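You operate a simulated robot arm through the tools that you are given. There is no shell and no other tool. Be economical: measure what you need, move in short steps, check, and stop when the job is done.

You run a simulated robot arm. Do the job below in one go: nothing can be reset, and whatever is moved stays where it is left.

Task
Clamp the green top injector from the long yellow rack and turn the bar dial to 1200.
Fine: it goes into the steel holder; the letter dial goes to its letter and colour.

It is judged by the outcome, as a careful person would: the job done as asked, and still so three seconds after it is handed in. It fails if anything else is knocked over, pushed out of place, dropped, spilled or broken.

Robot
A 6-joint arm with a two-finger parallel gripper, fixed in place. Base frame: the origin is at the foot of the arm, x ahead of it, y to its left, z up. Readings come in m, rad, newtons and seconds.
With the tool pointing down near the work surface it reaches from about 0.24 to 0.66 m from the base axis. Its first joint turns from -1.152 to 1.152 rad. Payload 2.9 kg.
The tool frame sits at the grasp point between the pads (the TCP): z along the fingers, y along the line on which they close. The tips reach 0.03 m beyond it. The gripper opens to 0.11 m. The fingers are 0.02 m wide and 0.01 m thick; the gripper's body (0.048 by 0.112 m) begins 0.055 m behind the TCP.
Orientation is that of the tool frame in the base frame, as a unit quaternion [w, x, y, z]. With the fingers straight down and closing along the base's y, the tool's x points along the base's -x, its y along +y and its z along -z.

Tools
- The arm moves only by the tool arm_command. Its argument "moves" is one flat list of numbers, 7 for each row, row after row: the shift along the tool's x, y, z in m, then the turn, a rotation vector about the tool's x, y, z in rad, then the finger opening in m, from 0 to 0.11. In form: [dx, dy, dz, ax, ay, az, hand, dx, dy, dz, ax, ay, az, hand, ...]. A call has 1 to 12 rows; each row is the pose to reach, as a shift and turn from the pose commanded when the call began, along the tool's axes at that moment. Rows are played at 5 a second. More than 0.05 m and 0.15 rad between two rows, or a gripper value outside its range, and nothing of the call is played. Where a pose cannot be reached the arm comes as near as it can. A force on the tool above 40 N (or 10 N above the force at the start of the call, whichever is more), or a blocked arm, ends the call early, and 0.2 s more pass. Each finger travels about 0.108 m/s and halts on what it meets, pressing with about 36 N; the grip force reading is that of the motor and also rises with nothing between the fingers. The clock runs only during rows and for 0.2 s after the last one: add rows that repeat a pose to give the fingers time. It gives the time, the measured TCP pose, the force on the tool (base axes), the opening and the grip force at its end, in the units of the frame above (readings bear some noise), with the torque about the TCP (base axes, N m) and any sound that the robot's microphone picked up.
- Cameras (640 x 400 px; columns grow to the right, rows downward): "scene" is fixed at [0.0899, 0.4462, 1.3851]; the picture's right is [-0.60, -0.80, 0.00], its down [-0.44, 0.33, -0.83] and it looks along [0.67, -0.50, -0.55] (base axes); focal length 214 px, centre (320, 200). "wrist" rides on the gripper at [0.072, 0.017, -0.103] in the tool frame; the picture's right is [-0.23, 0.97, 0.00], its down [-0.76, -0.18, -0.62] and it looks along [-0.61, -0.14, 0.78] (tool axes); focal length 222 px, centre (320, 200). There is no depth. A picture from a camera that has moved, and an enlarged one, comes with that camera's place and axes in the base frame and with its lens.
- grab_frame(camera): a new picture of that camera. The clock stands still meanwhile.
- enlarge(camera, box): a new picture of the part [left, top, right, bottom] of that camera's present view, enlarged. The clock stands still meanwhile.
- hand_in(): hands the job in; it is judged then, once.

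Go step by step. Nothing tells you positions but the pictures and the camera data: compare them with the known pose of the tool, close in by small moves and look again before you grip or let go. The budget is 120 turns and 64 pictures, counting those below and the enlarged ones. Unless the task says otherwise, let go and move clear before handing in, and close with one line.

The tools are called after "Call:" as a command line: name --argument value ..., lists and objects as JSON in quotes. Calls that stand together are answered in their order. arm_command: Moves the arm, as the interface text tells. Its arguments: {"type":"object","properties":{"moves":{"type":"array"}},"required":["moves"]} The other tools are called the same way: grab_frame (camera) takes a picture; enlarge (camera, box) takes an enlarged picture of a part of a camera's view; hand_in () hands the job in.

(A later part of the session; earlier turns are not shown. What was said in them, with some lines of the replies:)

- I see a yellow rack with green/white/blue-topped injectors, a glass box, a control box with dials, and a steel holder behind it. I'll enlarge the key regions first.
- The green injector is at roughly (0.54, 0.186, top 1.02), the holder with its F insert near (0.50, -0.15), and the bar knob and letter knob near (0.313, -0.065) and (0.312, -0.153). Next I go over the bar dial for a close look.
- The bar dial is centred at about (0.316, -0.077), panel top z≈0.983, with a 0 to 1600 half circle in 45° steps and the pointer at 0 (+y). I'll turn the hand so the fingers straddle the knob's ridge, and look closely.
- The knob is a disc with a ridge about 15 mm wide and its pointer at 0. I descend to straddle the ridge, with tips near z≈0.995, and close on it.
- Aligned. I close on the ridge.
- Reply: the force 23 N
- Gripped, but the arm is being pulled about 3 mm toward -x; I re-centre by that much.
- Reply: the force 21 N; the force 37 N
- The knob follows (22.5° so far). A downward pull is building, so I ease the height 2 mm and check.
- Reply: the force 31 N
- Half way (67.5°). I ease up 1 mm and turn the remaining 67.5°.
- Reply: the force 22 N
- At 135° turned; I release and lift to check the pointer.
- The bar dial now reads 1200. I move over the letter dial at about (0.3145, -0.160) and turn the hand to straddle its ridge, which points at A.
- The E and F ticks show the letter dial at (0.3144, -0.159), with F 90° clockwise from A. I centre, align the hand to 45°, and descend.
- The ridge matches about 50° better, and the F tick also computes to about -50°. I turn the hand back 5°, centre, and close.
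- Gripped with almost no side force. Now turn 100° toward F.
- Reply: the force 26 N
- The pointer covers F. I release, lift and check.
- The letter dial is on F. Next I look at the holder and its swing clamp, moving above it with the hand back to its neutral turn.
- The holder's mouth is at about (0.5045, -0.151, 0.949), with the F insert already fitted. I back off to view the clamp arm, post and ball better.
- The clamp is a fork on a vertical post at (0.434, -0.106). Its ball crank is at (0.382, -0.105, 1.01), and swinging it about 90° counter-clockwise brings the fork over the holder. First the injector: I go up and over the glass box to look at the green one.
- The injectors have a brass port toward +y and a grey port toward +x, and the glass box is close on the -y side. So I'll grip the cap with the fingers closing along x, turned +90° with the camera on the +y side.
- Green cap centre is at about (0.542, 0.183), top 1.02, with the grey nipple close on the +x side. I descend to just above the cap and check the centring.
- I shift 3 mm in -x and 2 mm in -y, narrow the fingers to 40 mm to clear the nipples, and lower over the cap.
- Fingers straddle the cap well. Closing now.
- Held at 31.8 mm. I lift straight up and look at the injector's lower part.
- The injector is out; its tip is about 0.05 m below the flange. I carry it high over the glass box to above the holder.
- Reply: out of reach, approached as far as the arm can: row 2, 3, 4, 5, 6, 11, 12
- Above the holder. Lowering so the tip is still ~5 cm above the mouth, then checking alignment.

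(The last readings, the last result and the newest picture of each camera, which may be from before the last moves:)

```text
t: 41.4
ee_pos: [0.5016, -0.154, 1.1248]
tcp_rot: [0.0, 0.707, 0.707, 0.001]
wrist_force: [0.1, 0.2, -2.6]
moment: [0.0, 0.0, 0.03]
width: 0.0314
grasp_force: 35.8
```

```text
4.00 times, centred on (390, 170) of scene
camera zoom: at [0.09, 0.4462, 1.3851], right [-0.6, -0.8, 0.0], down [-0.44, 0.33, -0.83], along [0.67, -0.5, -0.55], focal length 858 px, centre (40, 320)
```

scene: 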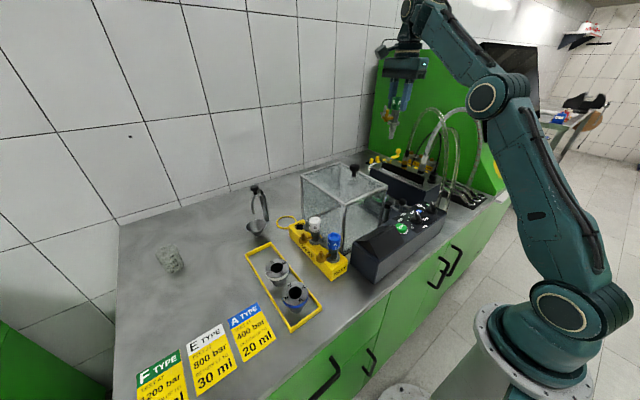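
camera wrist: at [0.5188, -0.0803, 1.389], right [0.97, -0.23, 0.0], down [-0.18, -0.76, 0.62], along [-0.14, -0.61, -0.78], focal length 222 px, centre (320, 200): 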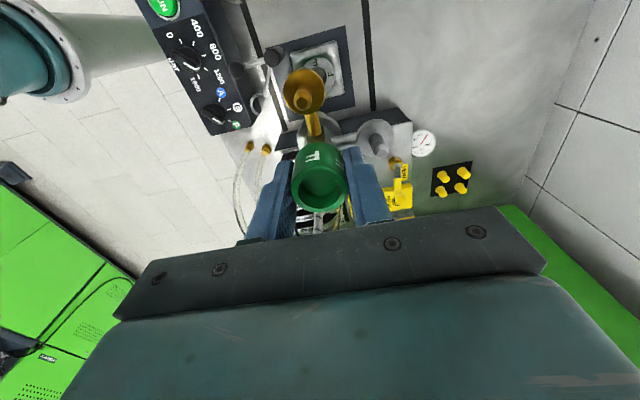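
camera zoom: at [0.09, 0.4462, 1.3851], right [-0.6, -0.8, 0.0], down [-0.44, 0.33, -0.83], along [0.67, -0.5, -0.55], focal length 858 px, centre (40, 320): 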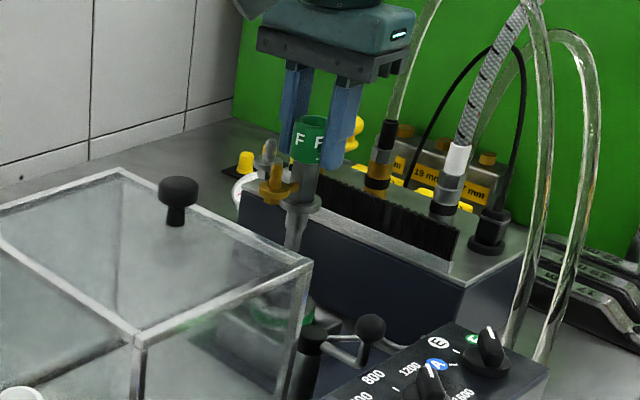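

Alignment agrees within a few mm; I shift +2.5 mm in x, +1 mm in y, and lower the tip to just entering the mouth.

Call:
arm_command --moves '[0.001, 0.0025, 0.02, 0, 0, 0, 0.01, 0.001, 0.0025, 0.04, 0, 0, 0, 0.01, 0.001, 0.0025, 0.05, 0, 0, 0, 0.01, 0.001, 0.0025, 0.055, 0, 0, 0, 0.01, 0.001, 0.0025, 0.06, 0, 0, 0, 0.01, 0.001, 0.0025, 0.06, 0, 0, 0, 0.01]'

Call:
enlarge --camera "wrist" --box '[220, 50, 420, 240]'

Call:
enlarge --camera "scene" --box '[360, 160, 420, 215]'

```text
t: 42.8
ee_pos: [0.504, -0.1521, 1.0652]
tcp_rot: [0.0, 0.707, 0.707, 0.001]
wrist_force: [-0.5, 0.1, -2.1]
moment: [-0.02, -0.02, -0.01]
width: 0.0319
grasp_force: 36.0
```

```text
2.11 times, centred on (320, 145) of wrist
camera zoom: at [0.5213, -0.0791, 1.169], right [0.97, -0.23, 0.0], down [-0.18, -0.76, 0.62], along [-0.14, -0.61, -0.78], focal length 468 px, centre (320, 316)
```

zoom: 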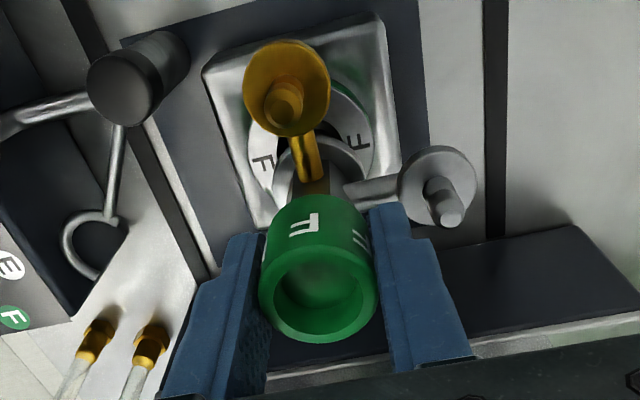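

```text
7.27 times, centred on (390, 188) of scene
camera zoom: at [0.09, 0.4462, 1.3851], right [-0.6, -0.8, 0.0], down [-0.44, 0.33, -0.83], along [0.67, -0.5, -0.55], focal length 1560 px, centre (-189, 291)
```

zoom: 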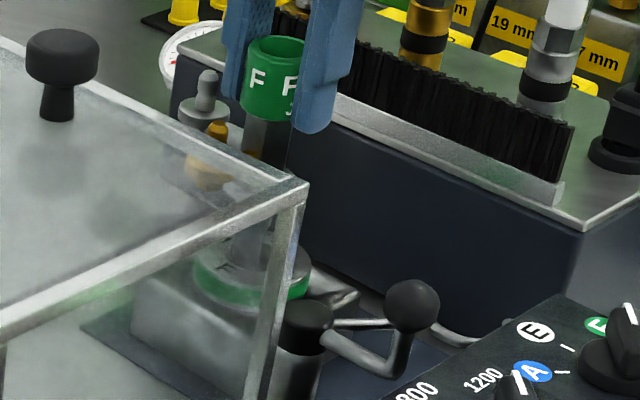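

The tip is at the mouth with no contact force. Lowering further in small steps.

Call:
arm_command --moves '[0, 0, 0.006, 0, 0, 0, 0.01, 0, 0, 0.012, 0, 0, 0, 0.01, 0, 0, 0.018, 0, 0, 0, 0.01, 0, 0, 0.024, 0, 0, 0, 0.01, 0, 0, 0.03, 0, 0, 0, 0.01]'

```text
t: 44.0
ee_pos: [0.504, -0.1504, 1.0362]
tcp_rot: [0.0, 0.707, 0.707, 0.001]
wrist_force: [0.9, -0.7, -3.4]
moment: [-0.03, 0.03, 0.0]
width: 0.0317
grasp_force: 36.3
```

Call:
arm_command --moves '[0, 0, 0.004, 0, 0, 0, 0.01, 0, 0, 0.008, 0, 0, 0, 0.01, 0, 0, 0.011, 0, 0, 0, 0.01, 0, 0, 0.013, 0, 0, 0, 0.01]'

Call:
enlarge --camera "wrist" --box '[220, 50, 420, 240]'

Call:
enlarge --camera "scene" --box '[360, 160, 420, 215]'

```text
t: 45.0
ee_pos: [0.5058, -0.1504, 1.0258]
tcp_rot: [0.002, 0.707, 0.707, 0.003]
wrist_force: [-8.9, 0.1, 31.0]
moment: [0.09, 0.75, 0.0]
width: 0.0318
grasp_force: 35.6
```

```text
2.11 times, centred on (320, 145) of wrist
camera zoom: at [0.5208, -0.0787, 1.1294], right [0.97, -0.23, 0.01], down [-0.18, -0.76, 0.62], along [-0.14, -0.61, -0.78], focal length 468 px, centre (320, 316)
```

zoom: 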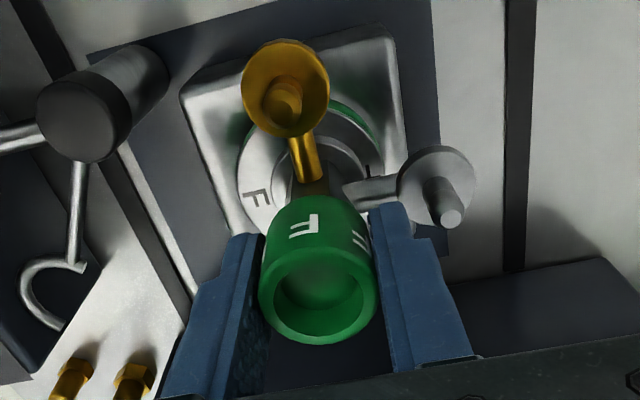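

```text
7.27 times, centred on (390, 188) of scene
camera zoom: at [0.0892, 0.4464, 1.3851], right [-0.6, -0.8, 0.0], down [-0.44, 0.33, -0.84], along [0.67, -0.5, -0.55], focal length 1560 px, centre (-189, 291)
```

zoom: 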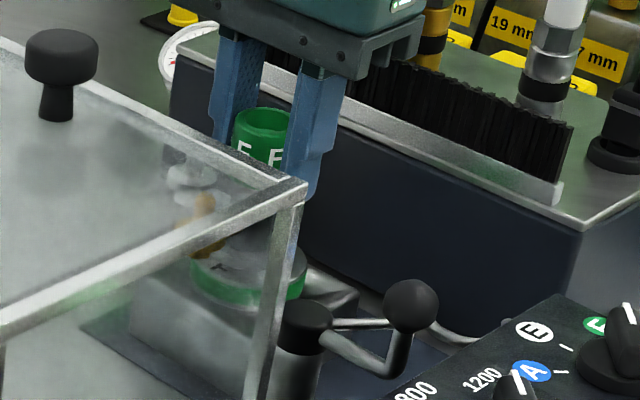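

Contact at TCP z=1.026, about where seating is expected. I zoom in to see whether the flange sits flat on the insert.

Call:
enlarge --camera "wrist" --box '[285, 80, 375, 150]'

```text
5.71 times, centred on (330, 115) of wrist
camera zoom: at [0.5208, -0.0787, 1.1294], right [0.97, -0.23, 0.01], down [-0.18, -0.76, 0.62], along [-0.14, -0.61, -0.78], focal length 1269 px, centre (263, 686)
```

zoom: 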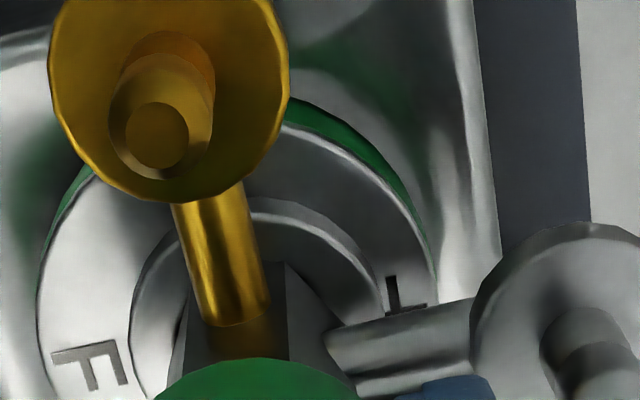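

The flange appears about 2.5 mm to +x of the insert's centre, and the reaction force agrees. I lift 4 mm, shift -2.5 mm in x, and lower again.

Call:
arm_command --moves '[0, 0, -0.004, 0, 0, 0, 0.01, 0, -0.0025, -0.004, 0, 0, 0, 0.01, 0, -0.0025, -0.001, 0, 0, 0, 0.01, 0, -0.0025, 0.001, 0, 0, 0, 0.01, 0, -0.0025, 0.001, 0, 0, 0, 0.01]'

Call:
enlarge --camera "wrist" --box '[285, 80, 375, 150]'

```text
t: 46.2
ee_pos: [0.503, -0.151, 1.0246]
tcp_rot: [0.001, 0.707, 0.707, 0.002]
wrist_force: [0.0, 3.8, 31.4]
moment: [0.05, 0.28, 0.02]
width: 0.0316
grasp_force: 36.1
```

```text
5.71 times, centred on (330, 115) of wrist
camera zoom: at [0.5188, -0.0788, 1.127], right [0.97, -0.23, 0.01], down [-0.18, -0.76, 0.62], along [-0.14, -0.61, -0.78], focal length 1269 px, centre (263, 686)
```

zoom: 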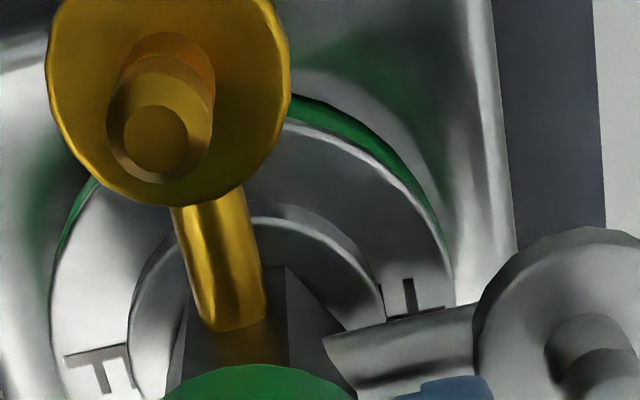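

Now concentric with small moment, so it looks seated. I relieve the pressure and open just a little, then check.

Call:
arm_command --moves '[0, 0, -0.001, 0, 0, 0, 0.01, 0, 0, -0.001, 0, 0, 0, 0.03, 0, 0, -0.001, 0, 0, 0, 0.034, 0, 0, -0.001, 0, 0, 0, 0.037, 0, 0, -0.001, 0, 0, 0, 0.037]'

Call:
enlarge --camera "wrist" --box '[255, 80, 395, 220]'

```text
t: 47.4
ee_pos: [0.5012, -0.1499, 1.0222]
tcp_rot: [0.0, 0.707, 0.707, 0.0]
wrist_force: [0.7, -1.0, -0.5]
moment: [0.0, -0.03, 0.03]
width: 0.037
grasp_force: 0.2
```

```text
2.86 times, centred on (325, 150) of wrist
camera zoom: at [0.5188, -0.079, 1.1255], right [0.97, -0.23, 0.0], down [-0.18, -0.76, 0.62], along [-0.14, -0.61, -0.78], focal length 635 px, centre (306, 343)
```

zoom: 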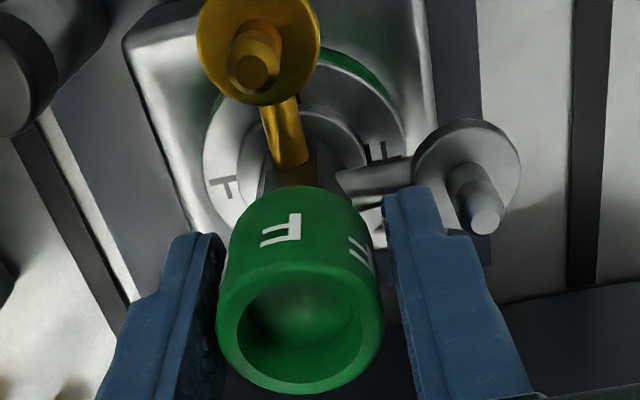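

It stands by itself. I lift clear with the fingers only slightly wider, to view its seating.

Call:
arm_command --moves '[0, 0, 0, 0, 0, 0, 0.04, 0, 0, -0.01, 0, 0, 0, 0.04, 0, 0, -0.03, 0, 0, 0, 0.04, 0, 0, -0.06, 0, 0, 0, 0.045, 0, 0, -0.1, 0, 0, 0, 0.05, 0, 0, -0.1, 0, 0, 0, 0.05]'

Call:
enlarge --camera "wrist" --box '[230, 40, 410, 200]'

Call:
enlarge --camera "scene" --box '[360, 160, 420, 215]'

```text
t: 48.8
ee_pos: [0.5025, -0.1514, 1.1231]
tcp_rot: [-0.001, 0.706, 0.708, 0.0]
wrist_force: [0.5, -0.7, 0.2]
moment: [0.04, 0.02, 0.01]
width: 0.0499
grasp_force: 0.0
```

```text
2.50 times, centred on (320, 120) of wrist
camera zoom: at [0.5189, -0.0799, 1.2261], right [0.97, -0.23, 0.0], down [-0.18, -0.76, 0.62], along [-0.14, -0.61, -0.78], focal length 555 px, centre (320, 400)
```

zoom: 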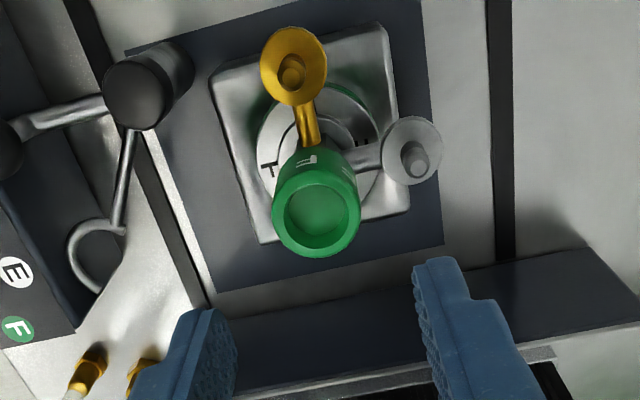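

```text
7.27 times, centred on (390, 188) of scene
camera zoom: at [0.0899, 0.4462, 1.3851], right [-0.6, -0.8, 0.0], down [-0.44, 0.33, -0.83], along [0.67, -0.5, -0.55], focal length 1560 px, centre (-189, 291)
```

zoom: 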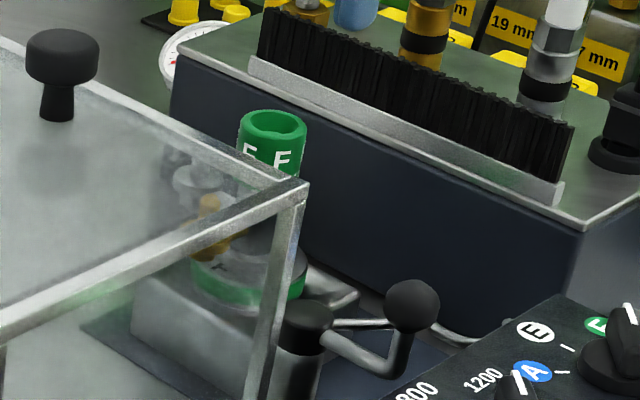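

The injector stands upright and concentric, seated at the insert's height. Now the clamp: fork centre (0.389, -0.171, 0.969), post (0.434, -0.105), ball (0.381, -0.104, 1.012), and it needs about 91° CCW. I move above the ball with the hand turned so the fingers close along the sweep direction.

Call:
arm_command --moves '[0.008, -0.02, -0.01, 0, 0, 0.131, 0.05, 0.016, -0.04, -0.01, 0, 0, 0.262, 0.05, 0.024, -0.06, -0.01, 0, 0, 0.393, 0.05, 0.032, -0.08, -0.01, 0, 0, 0.524, 0.05, 0.04, -0.1, -0.01, 0, 0, 0.655, 0.05, 0.047, -0.1215, 0, 0, 0, 0.785, 0.05, 0.047, -0.1215, 0.03, 0, 0, 0.785, 0.05, 0.047, -0.1215, 0.03, 0, 0, 0.785, 0.05]'

Call:
enlarge --camera "wrist" --box '[210, 60, 430, 240]'

```text
t: 50.6
ee_pos: [0.3808, -0.1051, 1.0929]
tcp_rot: [-0.001, 0.924, 0.383, 0.001]
wrist_force: [0.5, 0.2, 0.0]
moment: [0.0, 0.01, -0.01]
width: 0.0498
grasp_force: 0.0
```

```text
2.22 times, centred on (320, 150) of wrist
camera zoom: at [0.4433, -0.0657, 1.1952], right [0.53, -0.85, 0.0], down [-0.66, -0.41, 0.62], along [-0.53, -0.33, -0.78], focal length 494 px, centre (320, 311)
```

zoom: 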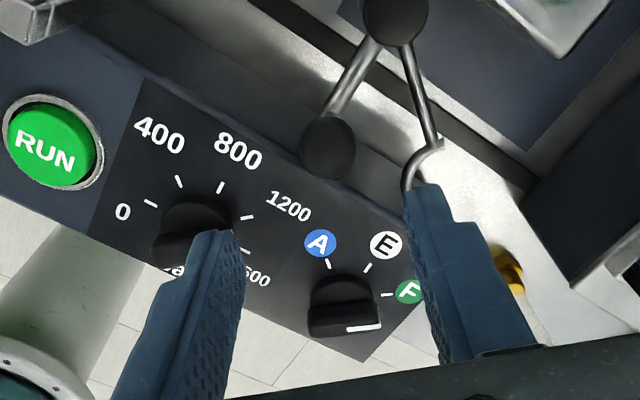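

The ball triangulates to (0.3846, -0.1058, 1.004). I centre over it and descend with tips just above panel height.

Call:
arm_command --moves '[0.0022, 0.0032, 0.03, 0, 0, 0, 0.04, 0.0022, 0.0032, 0.055, 0, 0, 0, 0.04, 0.0022, 0.0032, 0.068, 0, 0, 0, 0.04, 0.0022, 0.0032, 0.077, 0, 0, 0, 0.04, 0.0022, 0.0032, 0.077, 0, 0, 0, 0.04]'

Call:
enlarge --camera "wrist" --box '[210, 80, 430, 240]'

Call:
enlarge --camera "scene" --box '[370, 160, 450, 215]'

```text
t: 51.8
ee_pos: [0.3844, -0.1032, 1.0157]
tcp_rot: [-0.001, 0.924, 0.382, 0.0]
wrist_force: [-0.2, 0.7, -0.5]
moment: [0.04, -0.04, 0.01]
width: 0.0398
grasp_force: 0.0
```

```text
2.50 times, centred on (320, 160) of wrist
camera zoom: at [0.4478, -0.0656, 1.1183], right [0.53, -0.85, 0.0], down [-0.66, -0.41, 0.62], along [-0.53, -0.33, -0.78], focal length 555 px, centre (320, 300)
```

zoom: 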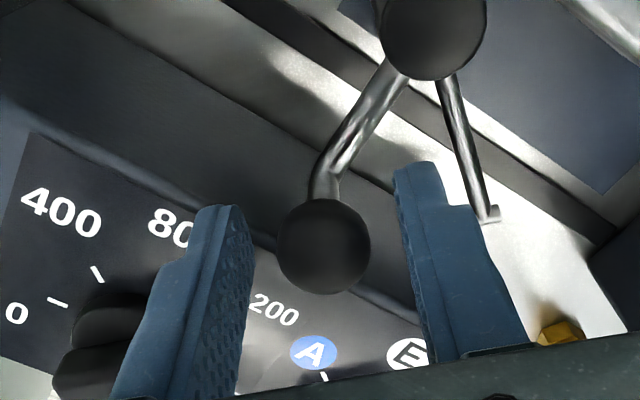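

```text
7.27 times, centred on (410, 188) of scene
camera zoom: at [0.0899, 0.4462, 1.3851], right [-0.6, -0.8, 0.0], down [-0.44, 0.33, -0.83], along [0.67, -0.5, -0.55], focal length 1560 px, centre (-334, 291)
```

zoom: 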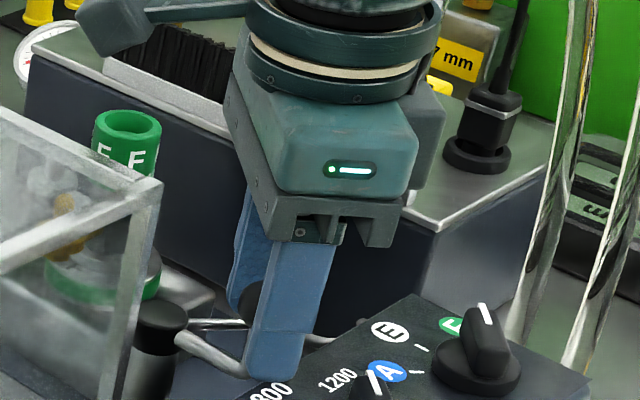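

The ball is well between the fingers. I close on it.

Call:
arm_command --moves '[0, 0, 0, 0, 0, 0, 0.03, 0, 0, 0, 0, 0, 0, 0.022, 0, 0, 0, 0, 0, 0, 0.016, 0, 0, 0, 0, 0, 0, 0.016]'

```text
t: 52.8
ee_pos: [0.3852, -0.1047, 1.0154]
tcp_rot: [-0.001, 0.924, 0.383, 0.0]
wrist_force: [5.7, -4.5, -3.5]
moment: [-0.01, -0.13, -0.05]
width: 0.022
grasp_force: 45.3
```

Gripped. I start the swing along the arc and check after 20°.

Call:
arm_command --moves '[-0.0028, 0.0031, 0, 0, 0, 0, 0.014, -0.0055, 0.0065, 0, 0, 0, 0, 0.014, -0.0078, 0.0101, 0, 0, 0, 0, 0.014, -0.0098, 0.0139, 0, 0, 0, 0, 0.014]'

Call:
enlarge --camera "wrist" --box '[210, 30, 430, 240]'

```text
t: 53.8
ee_pos: [0.3864, -0.1206, 1.0152]
tcp_rot: [-0.002, 0.924, 0.382, -0.002]
wrist_force: [-13.7, 3.7, 4.2]
moment: [-0.11, 0.29, 0.4]
width: 0.0222
grasp_force: 45.1
```

```text
1.90 times, centred on (320, 135) of wrist
camera zoom: at [0.4493, -0.0826, 1.1182], right [0.53, -0.85, 0.0], down [-0.66, -0.41, 0.63], along [-0.53, -0.33, -0.78], focal length 423 px, centre (320, 324)
```

zoom: 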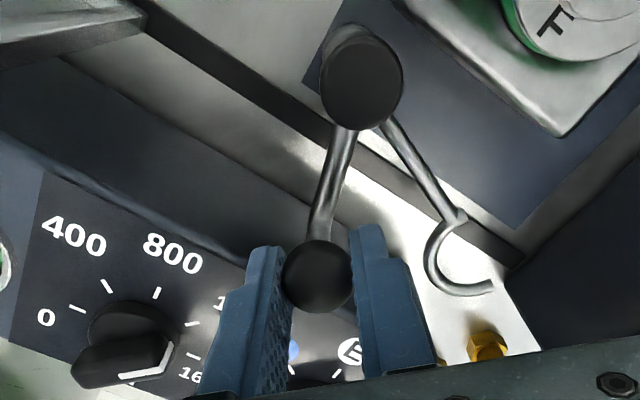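

The crank and fork swing together. I continue along the arc, turning the hand with it, and check at 65°.

Call:
arm_command --moves '[-0.003, 0.0053, 0, 0, 0, -0.131, 0.014, -0.0045, 0.0115, 0, 0, 0, -0.262, 0.014, -0.0052, 0.0179, 0, 0, 0, -0.393, 0.014, -0.0051, 0.0243, 0, 0, 0, -0.524, 0.014, -0.0041, 0.0307, 0, 0, 0, -0.654, 0.014, -0.0023, 0.0368, 0, 0, 0, -0.785, 0.014]'

Call:
grab_frame --camera "wrist"

Call:
enlarge --camera "scene" --box '[360, 160, 440, 225]'

```text
t: 55.2
ee_pos: [0.412, -0.151, 1.0167]
tcp_rot: [0.001, 0.708, 0.706, 0.001]
wrist_force: [-10.7, -24.4, -5.6]
moment: [0.31, 0.06, 0.0]
width: 0.022
grasp_force: 45.0
```

```text
12 pictures are left
camera wrist: at [0.4285, -0.0793, 1.1184], right [0.97, -0.23, 0.0], down [-0.18, -0.76, 0.62], along [-0.14, -0.61, -0.78], focal length 222 px, centre (320, 200)
```

wrist: 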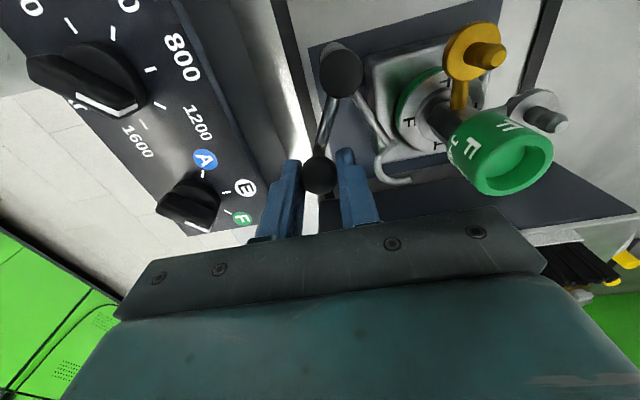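

```text
6.15 times, centred on (400, 192) of scene
camera zoom: at [0.0897, 0.4455, 1.3854], right [-0.6, -0.8, 0.0], down [-0.44, 0.33, -0.83], along [0.67, -0.5, -0.55], focal length 1320 px, centre (-172, 246)
```

zoom: 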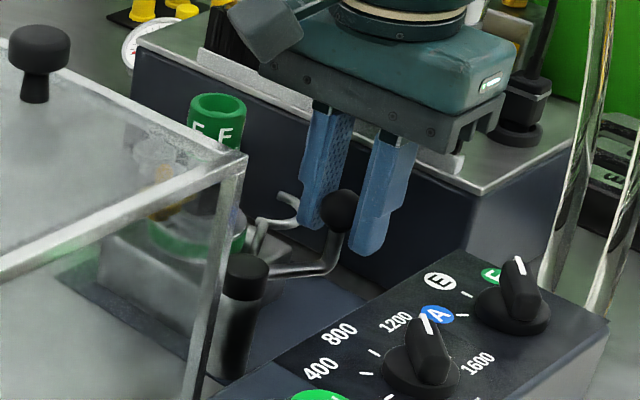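

About 25° left; the pull says the radius is slightly larger, so I correct by ~2 mm and continue gently.

Call:
arm_command --moves '[-0.0025, 0.0025, 0, 0, 0, -0.061, 0.014, -0.0035, 0.0052, 0, 0, 0, -0.122, 0.014, -0.0049, 0.0082, 0, 0, 0, -0.183, 0.014, -0.0059, 0.0113, 0, 0, 0, -0.244, 0.014, -0.0065, 0.0143, 0, 0, 0, -0.305, 0.014, -0.0067, 0.0174, 0, 0, 0, -0.367, 0.014]'

Call:
enlarge --camera "wrist" --box '[290, 20, 570, 220]'

```text
t: 56.6
ee_pos: [0.4291, -0.1567, 1.0157]
tcp_rot: [0.001, 0.567, 0.824, 0.001]
wrist_force: [-2.1, -22.0, -12.9]
moment: [-0.14, 0.02, -0.03]
width: 0.0221
grasp_force: 45.0
```

```text
2.00 times, centred on (430, 120) of wrist
camera zoom: at [0.4193, -0.0834, 1.1185], right [0.99, 0.14, 0.0], down [0.11, -0.78, 0.62], along [0.09, -0.62, -0.78], focal length 444 px, centre (100, 360)
```

zoom: 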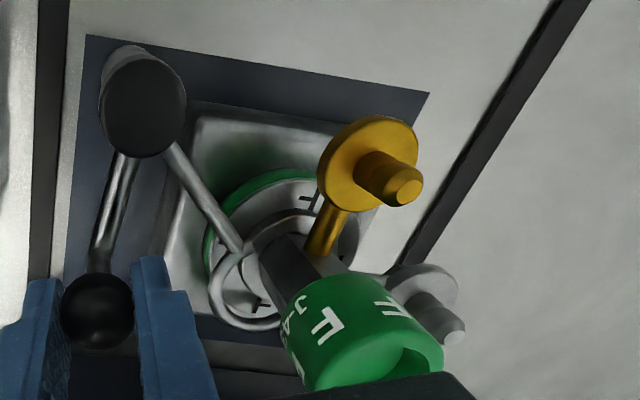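

The fork is around the injector but not quite home. I push a few degrees further, watching the force.

Call:
arm_command --moves '[-0.0016, 0.0024, 0, 0, 0, -0.05, 0.014, -0.003, 0.0047, 0, 0, 0, -0.105, 0.014, -0.0037, 0.007, 0, 0, 0, -0.15, 0.014, -0.0042, 0.009, 0, 0, 0, -0.192, 0.014]'

Call:
enlarge --camera "wrist" --box '[340, 70, 540, 220]'

```text
t: 57.6
ee_pos: [0.4361, -0.1565, 1.0161]
tcp_rot: [-0.004, 0.485, 0.874, 0.0]
wrist_force: [-22.9, -13.8, -1.0]
moment: [-0.35, 0.21, -0.17]
width: 0.0219
grasp_force: 45.2
```

```text
2.67 times, centred on (440, 145) of wrist
camera zoom: at [0.4133, -0.0867, 1.1189], right [0.95, 0.32, -0.01], down [0.26, -0.74, 0.62], along [0.2, -0.59, -0.79], focal length 592 px, centre (0, 347)
```

zoom: 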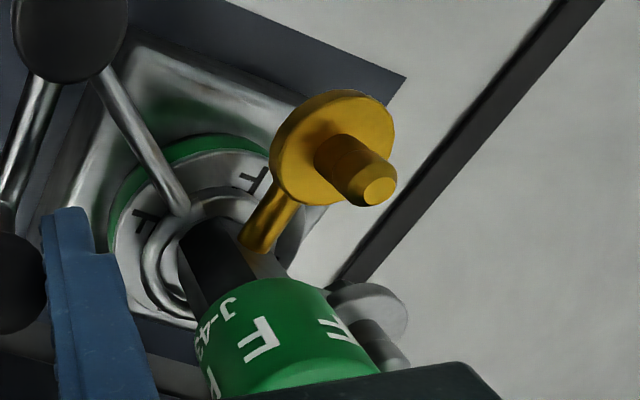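

The fork is up against the injector body over its flange and now meets resistance. One slight extra push confirms whether it's at its end.

Call:
arm_command --moves '[-0.0003, 0.0015, 0, 0, 0, -0.02, 0.014, -0.0003, 0.0015, 0, 0, 0, -0.02, 0.014]'

```text
t: 58.3
ee_pos: [0.4364, -0.1565, 1.0164]
tcp_rot: [-0.007, 0.478, 0.878, -0.002]
wrist_force: [-11.7, -2.1, 7.2]
moment: [-0.09, 0.2, -0.03]
width: 0.0221
grasp_force: 44.9
stopped in row 2: the force on the tool passed its limit at 40 N (the readings are from after the stop); the commanded pose is now the measured one
```

It's at its stop. I open, lift straight up and check.

Call:
arm_command --moves '[0, 0, 0, 0, 0, 0, 0.025, 0, 0, 0, 0, 0, 0, 0.034, 0, 0, 0, 0, 0, 0, 0.036, 0, 0, -0.02, 0, 0, 0, 0.036, 0, 0, -0.05, 0, 0, 0, 0.036, 0, 0, -0.09, 0, 0, 0, 0.036, 0, 0, -0.13, 0, 0, 0, 0.036, 0, 0, -0.13, 0, 0, 0, 0.036]'

Call:
grab_frame --camera "wrist"

Call:
enlarge --camera "scene" --box '[350, 150, 450, 230]'

```text
t: 60.1
ee_pos: [0.4379, -0.1565, 1.1467]
tcp_rot: [-0.005, 0.477, 0.879, -0.001]
wrist_force: [-0.9, -0.5, -0.1]
moment: [-0.01, 0.0, 0.03]
width: 0.0359
grasp_force: 0.0
```

```text
8 pictures are left
camera wrist: at [0.4147, -0.0873, 1.2494], right [0.94, 0.34, -0.01], down [0.27, -0.74, 0.62], along [0.2, -0.58, -0.79], focal length 222 px, centre (320, 200)
```

wrist: 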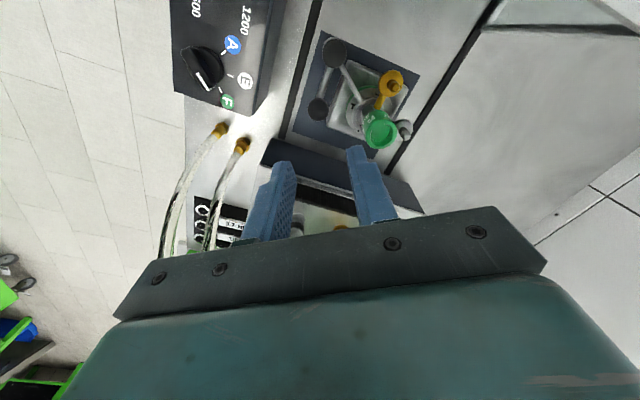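

```text
5.00 times, centred on (400, 190) of scene
camera zoom: at [0.0899, 0.4462, 1.3851], right [-0.6, -0.8, 0.0], down [-0.44, 0.33, -0.83], along [0.67, -0.5, -0.55], focal length 1072 px, centre (-80, 250)
```

zoom: 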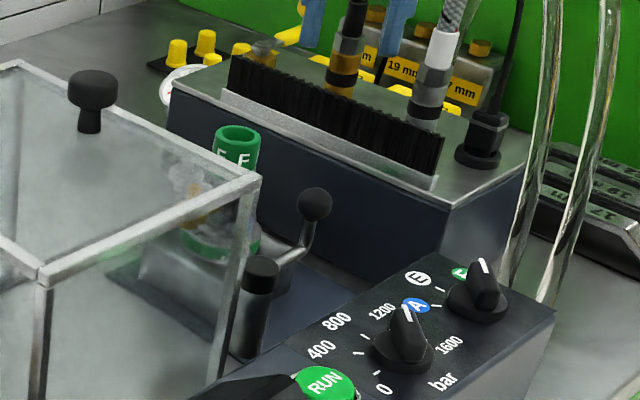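

Call:
enlarge --camera "wrist" --box '[295, 30, 425, 155]'

Call:
enlarge --camera "wrist" --box '[170, 0, 290, 120]'

```text
3.20 times, centred on (360, 92) of wrist
camera zoom: at [0.4147, -0.0873, 1.2494], right [0.94, 0.34, -0.01], down [0.27, -0.74, 0.62], along [0.2, -0.58, -0.79], focal length 711 px, centre (192, 544)
```

zoom: 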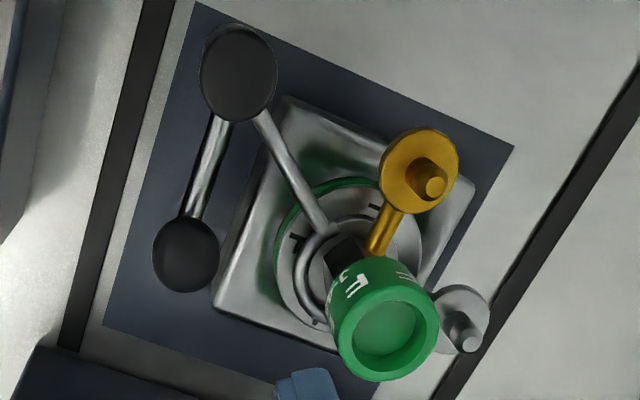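

```text
3.33 times, centred on (230, 60) of wrist
camera zoom: at [0.4147, -0.0873, 1.2494], right [0.94, 0.34, -0.01], down [0.27, -0.74, 0.62], along [0.2, -0.58, -0.79], focal length 740 px, centre (620, 667)
```

zoom: 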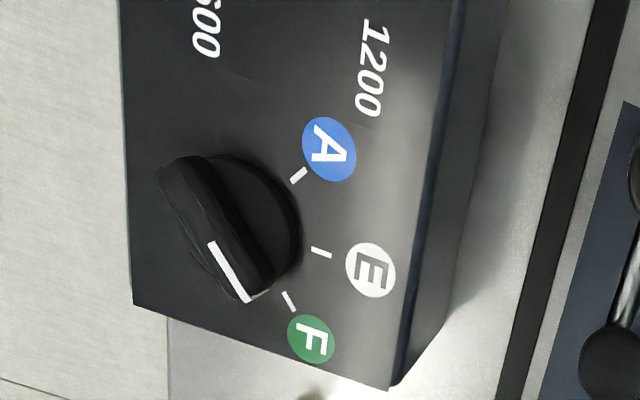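

Everything checks out: the green F injector stands upright in the holder with the fork swung around its body over the flange. The bar dial points at 1200, the letter dial at F (green), and the arm is clear.

Call:
hand_in

```text
The job is handed in.
```

The green-top F injector is clamped in the steel holder, the bar dial is at 1200 and the letter dial is on the green F. The job is handed in, and I saw nothing else moved or knocked over.
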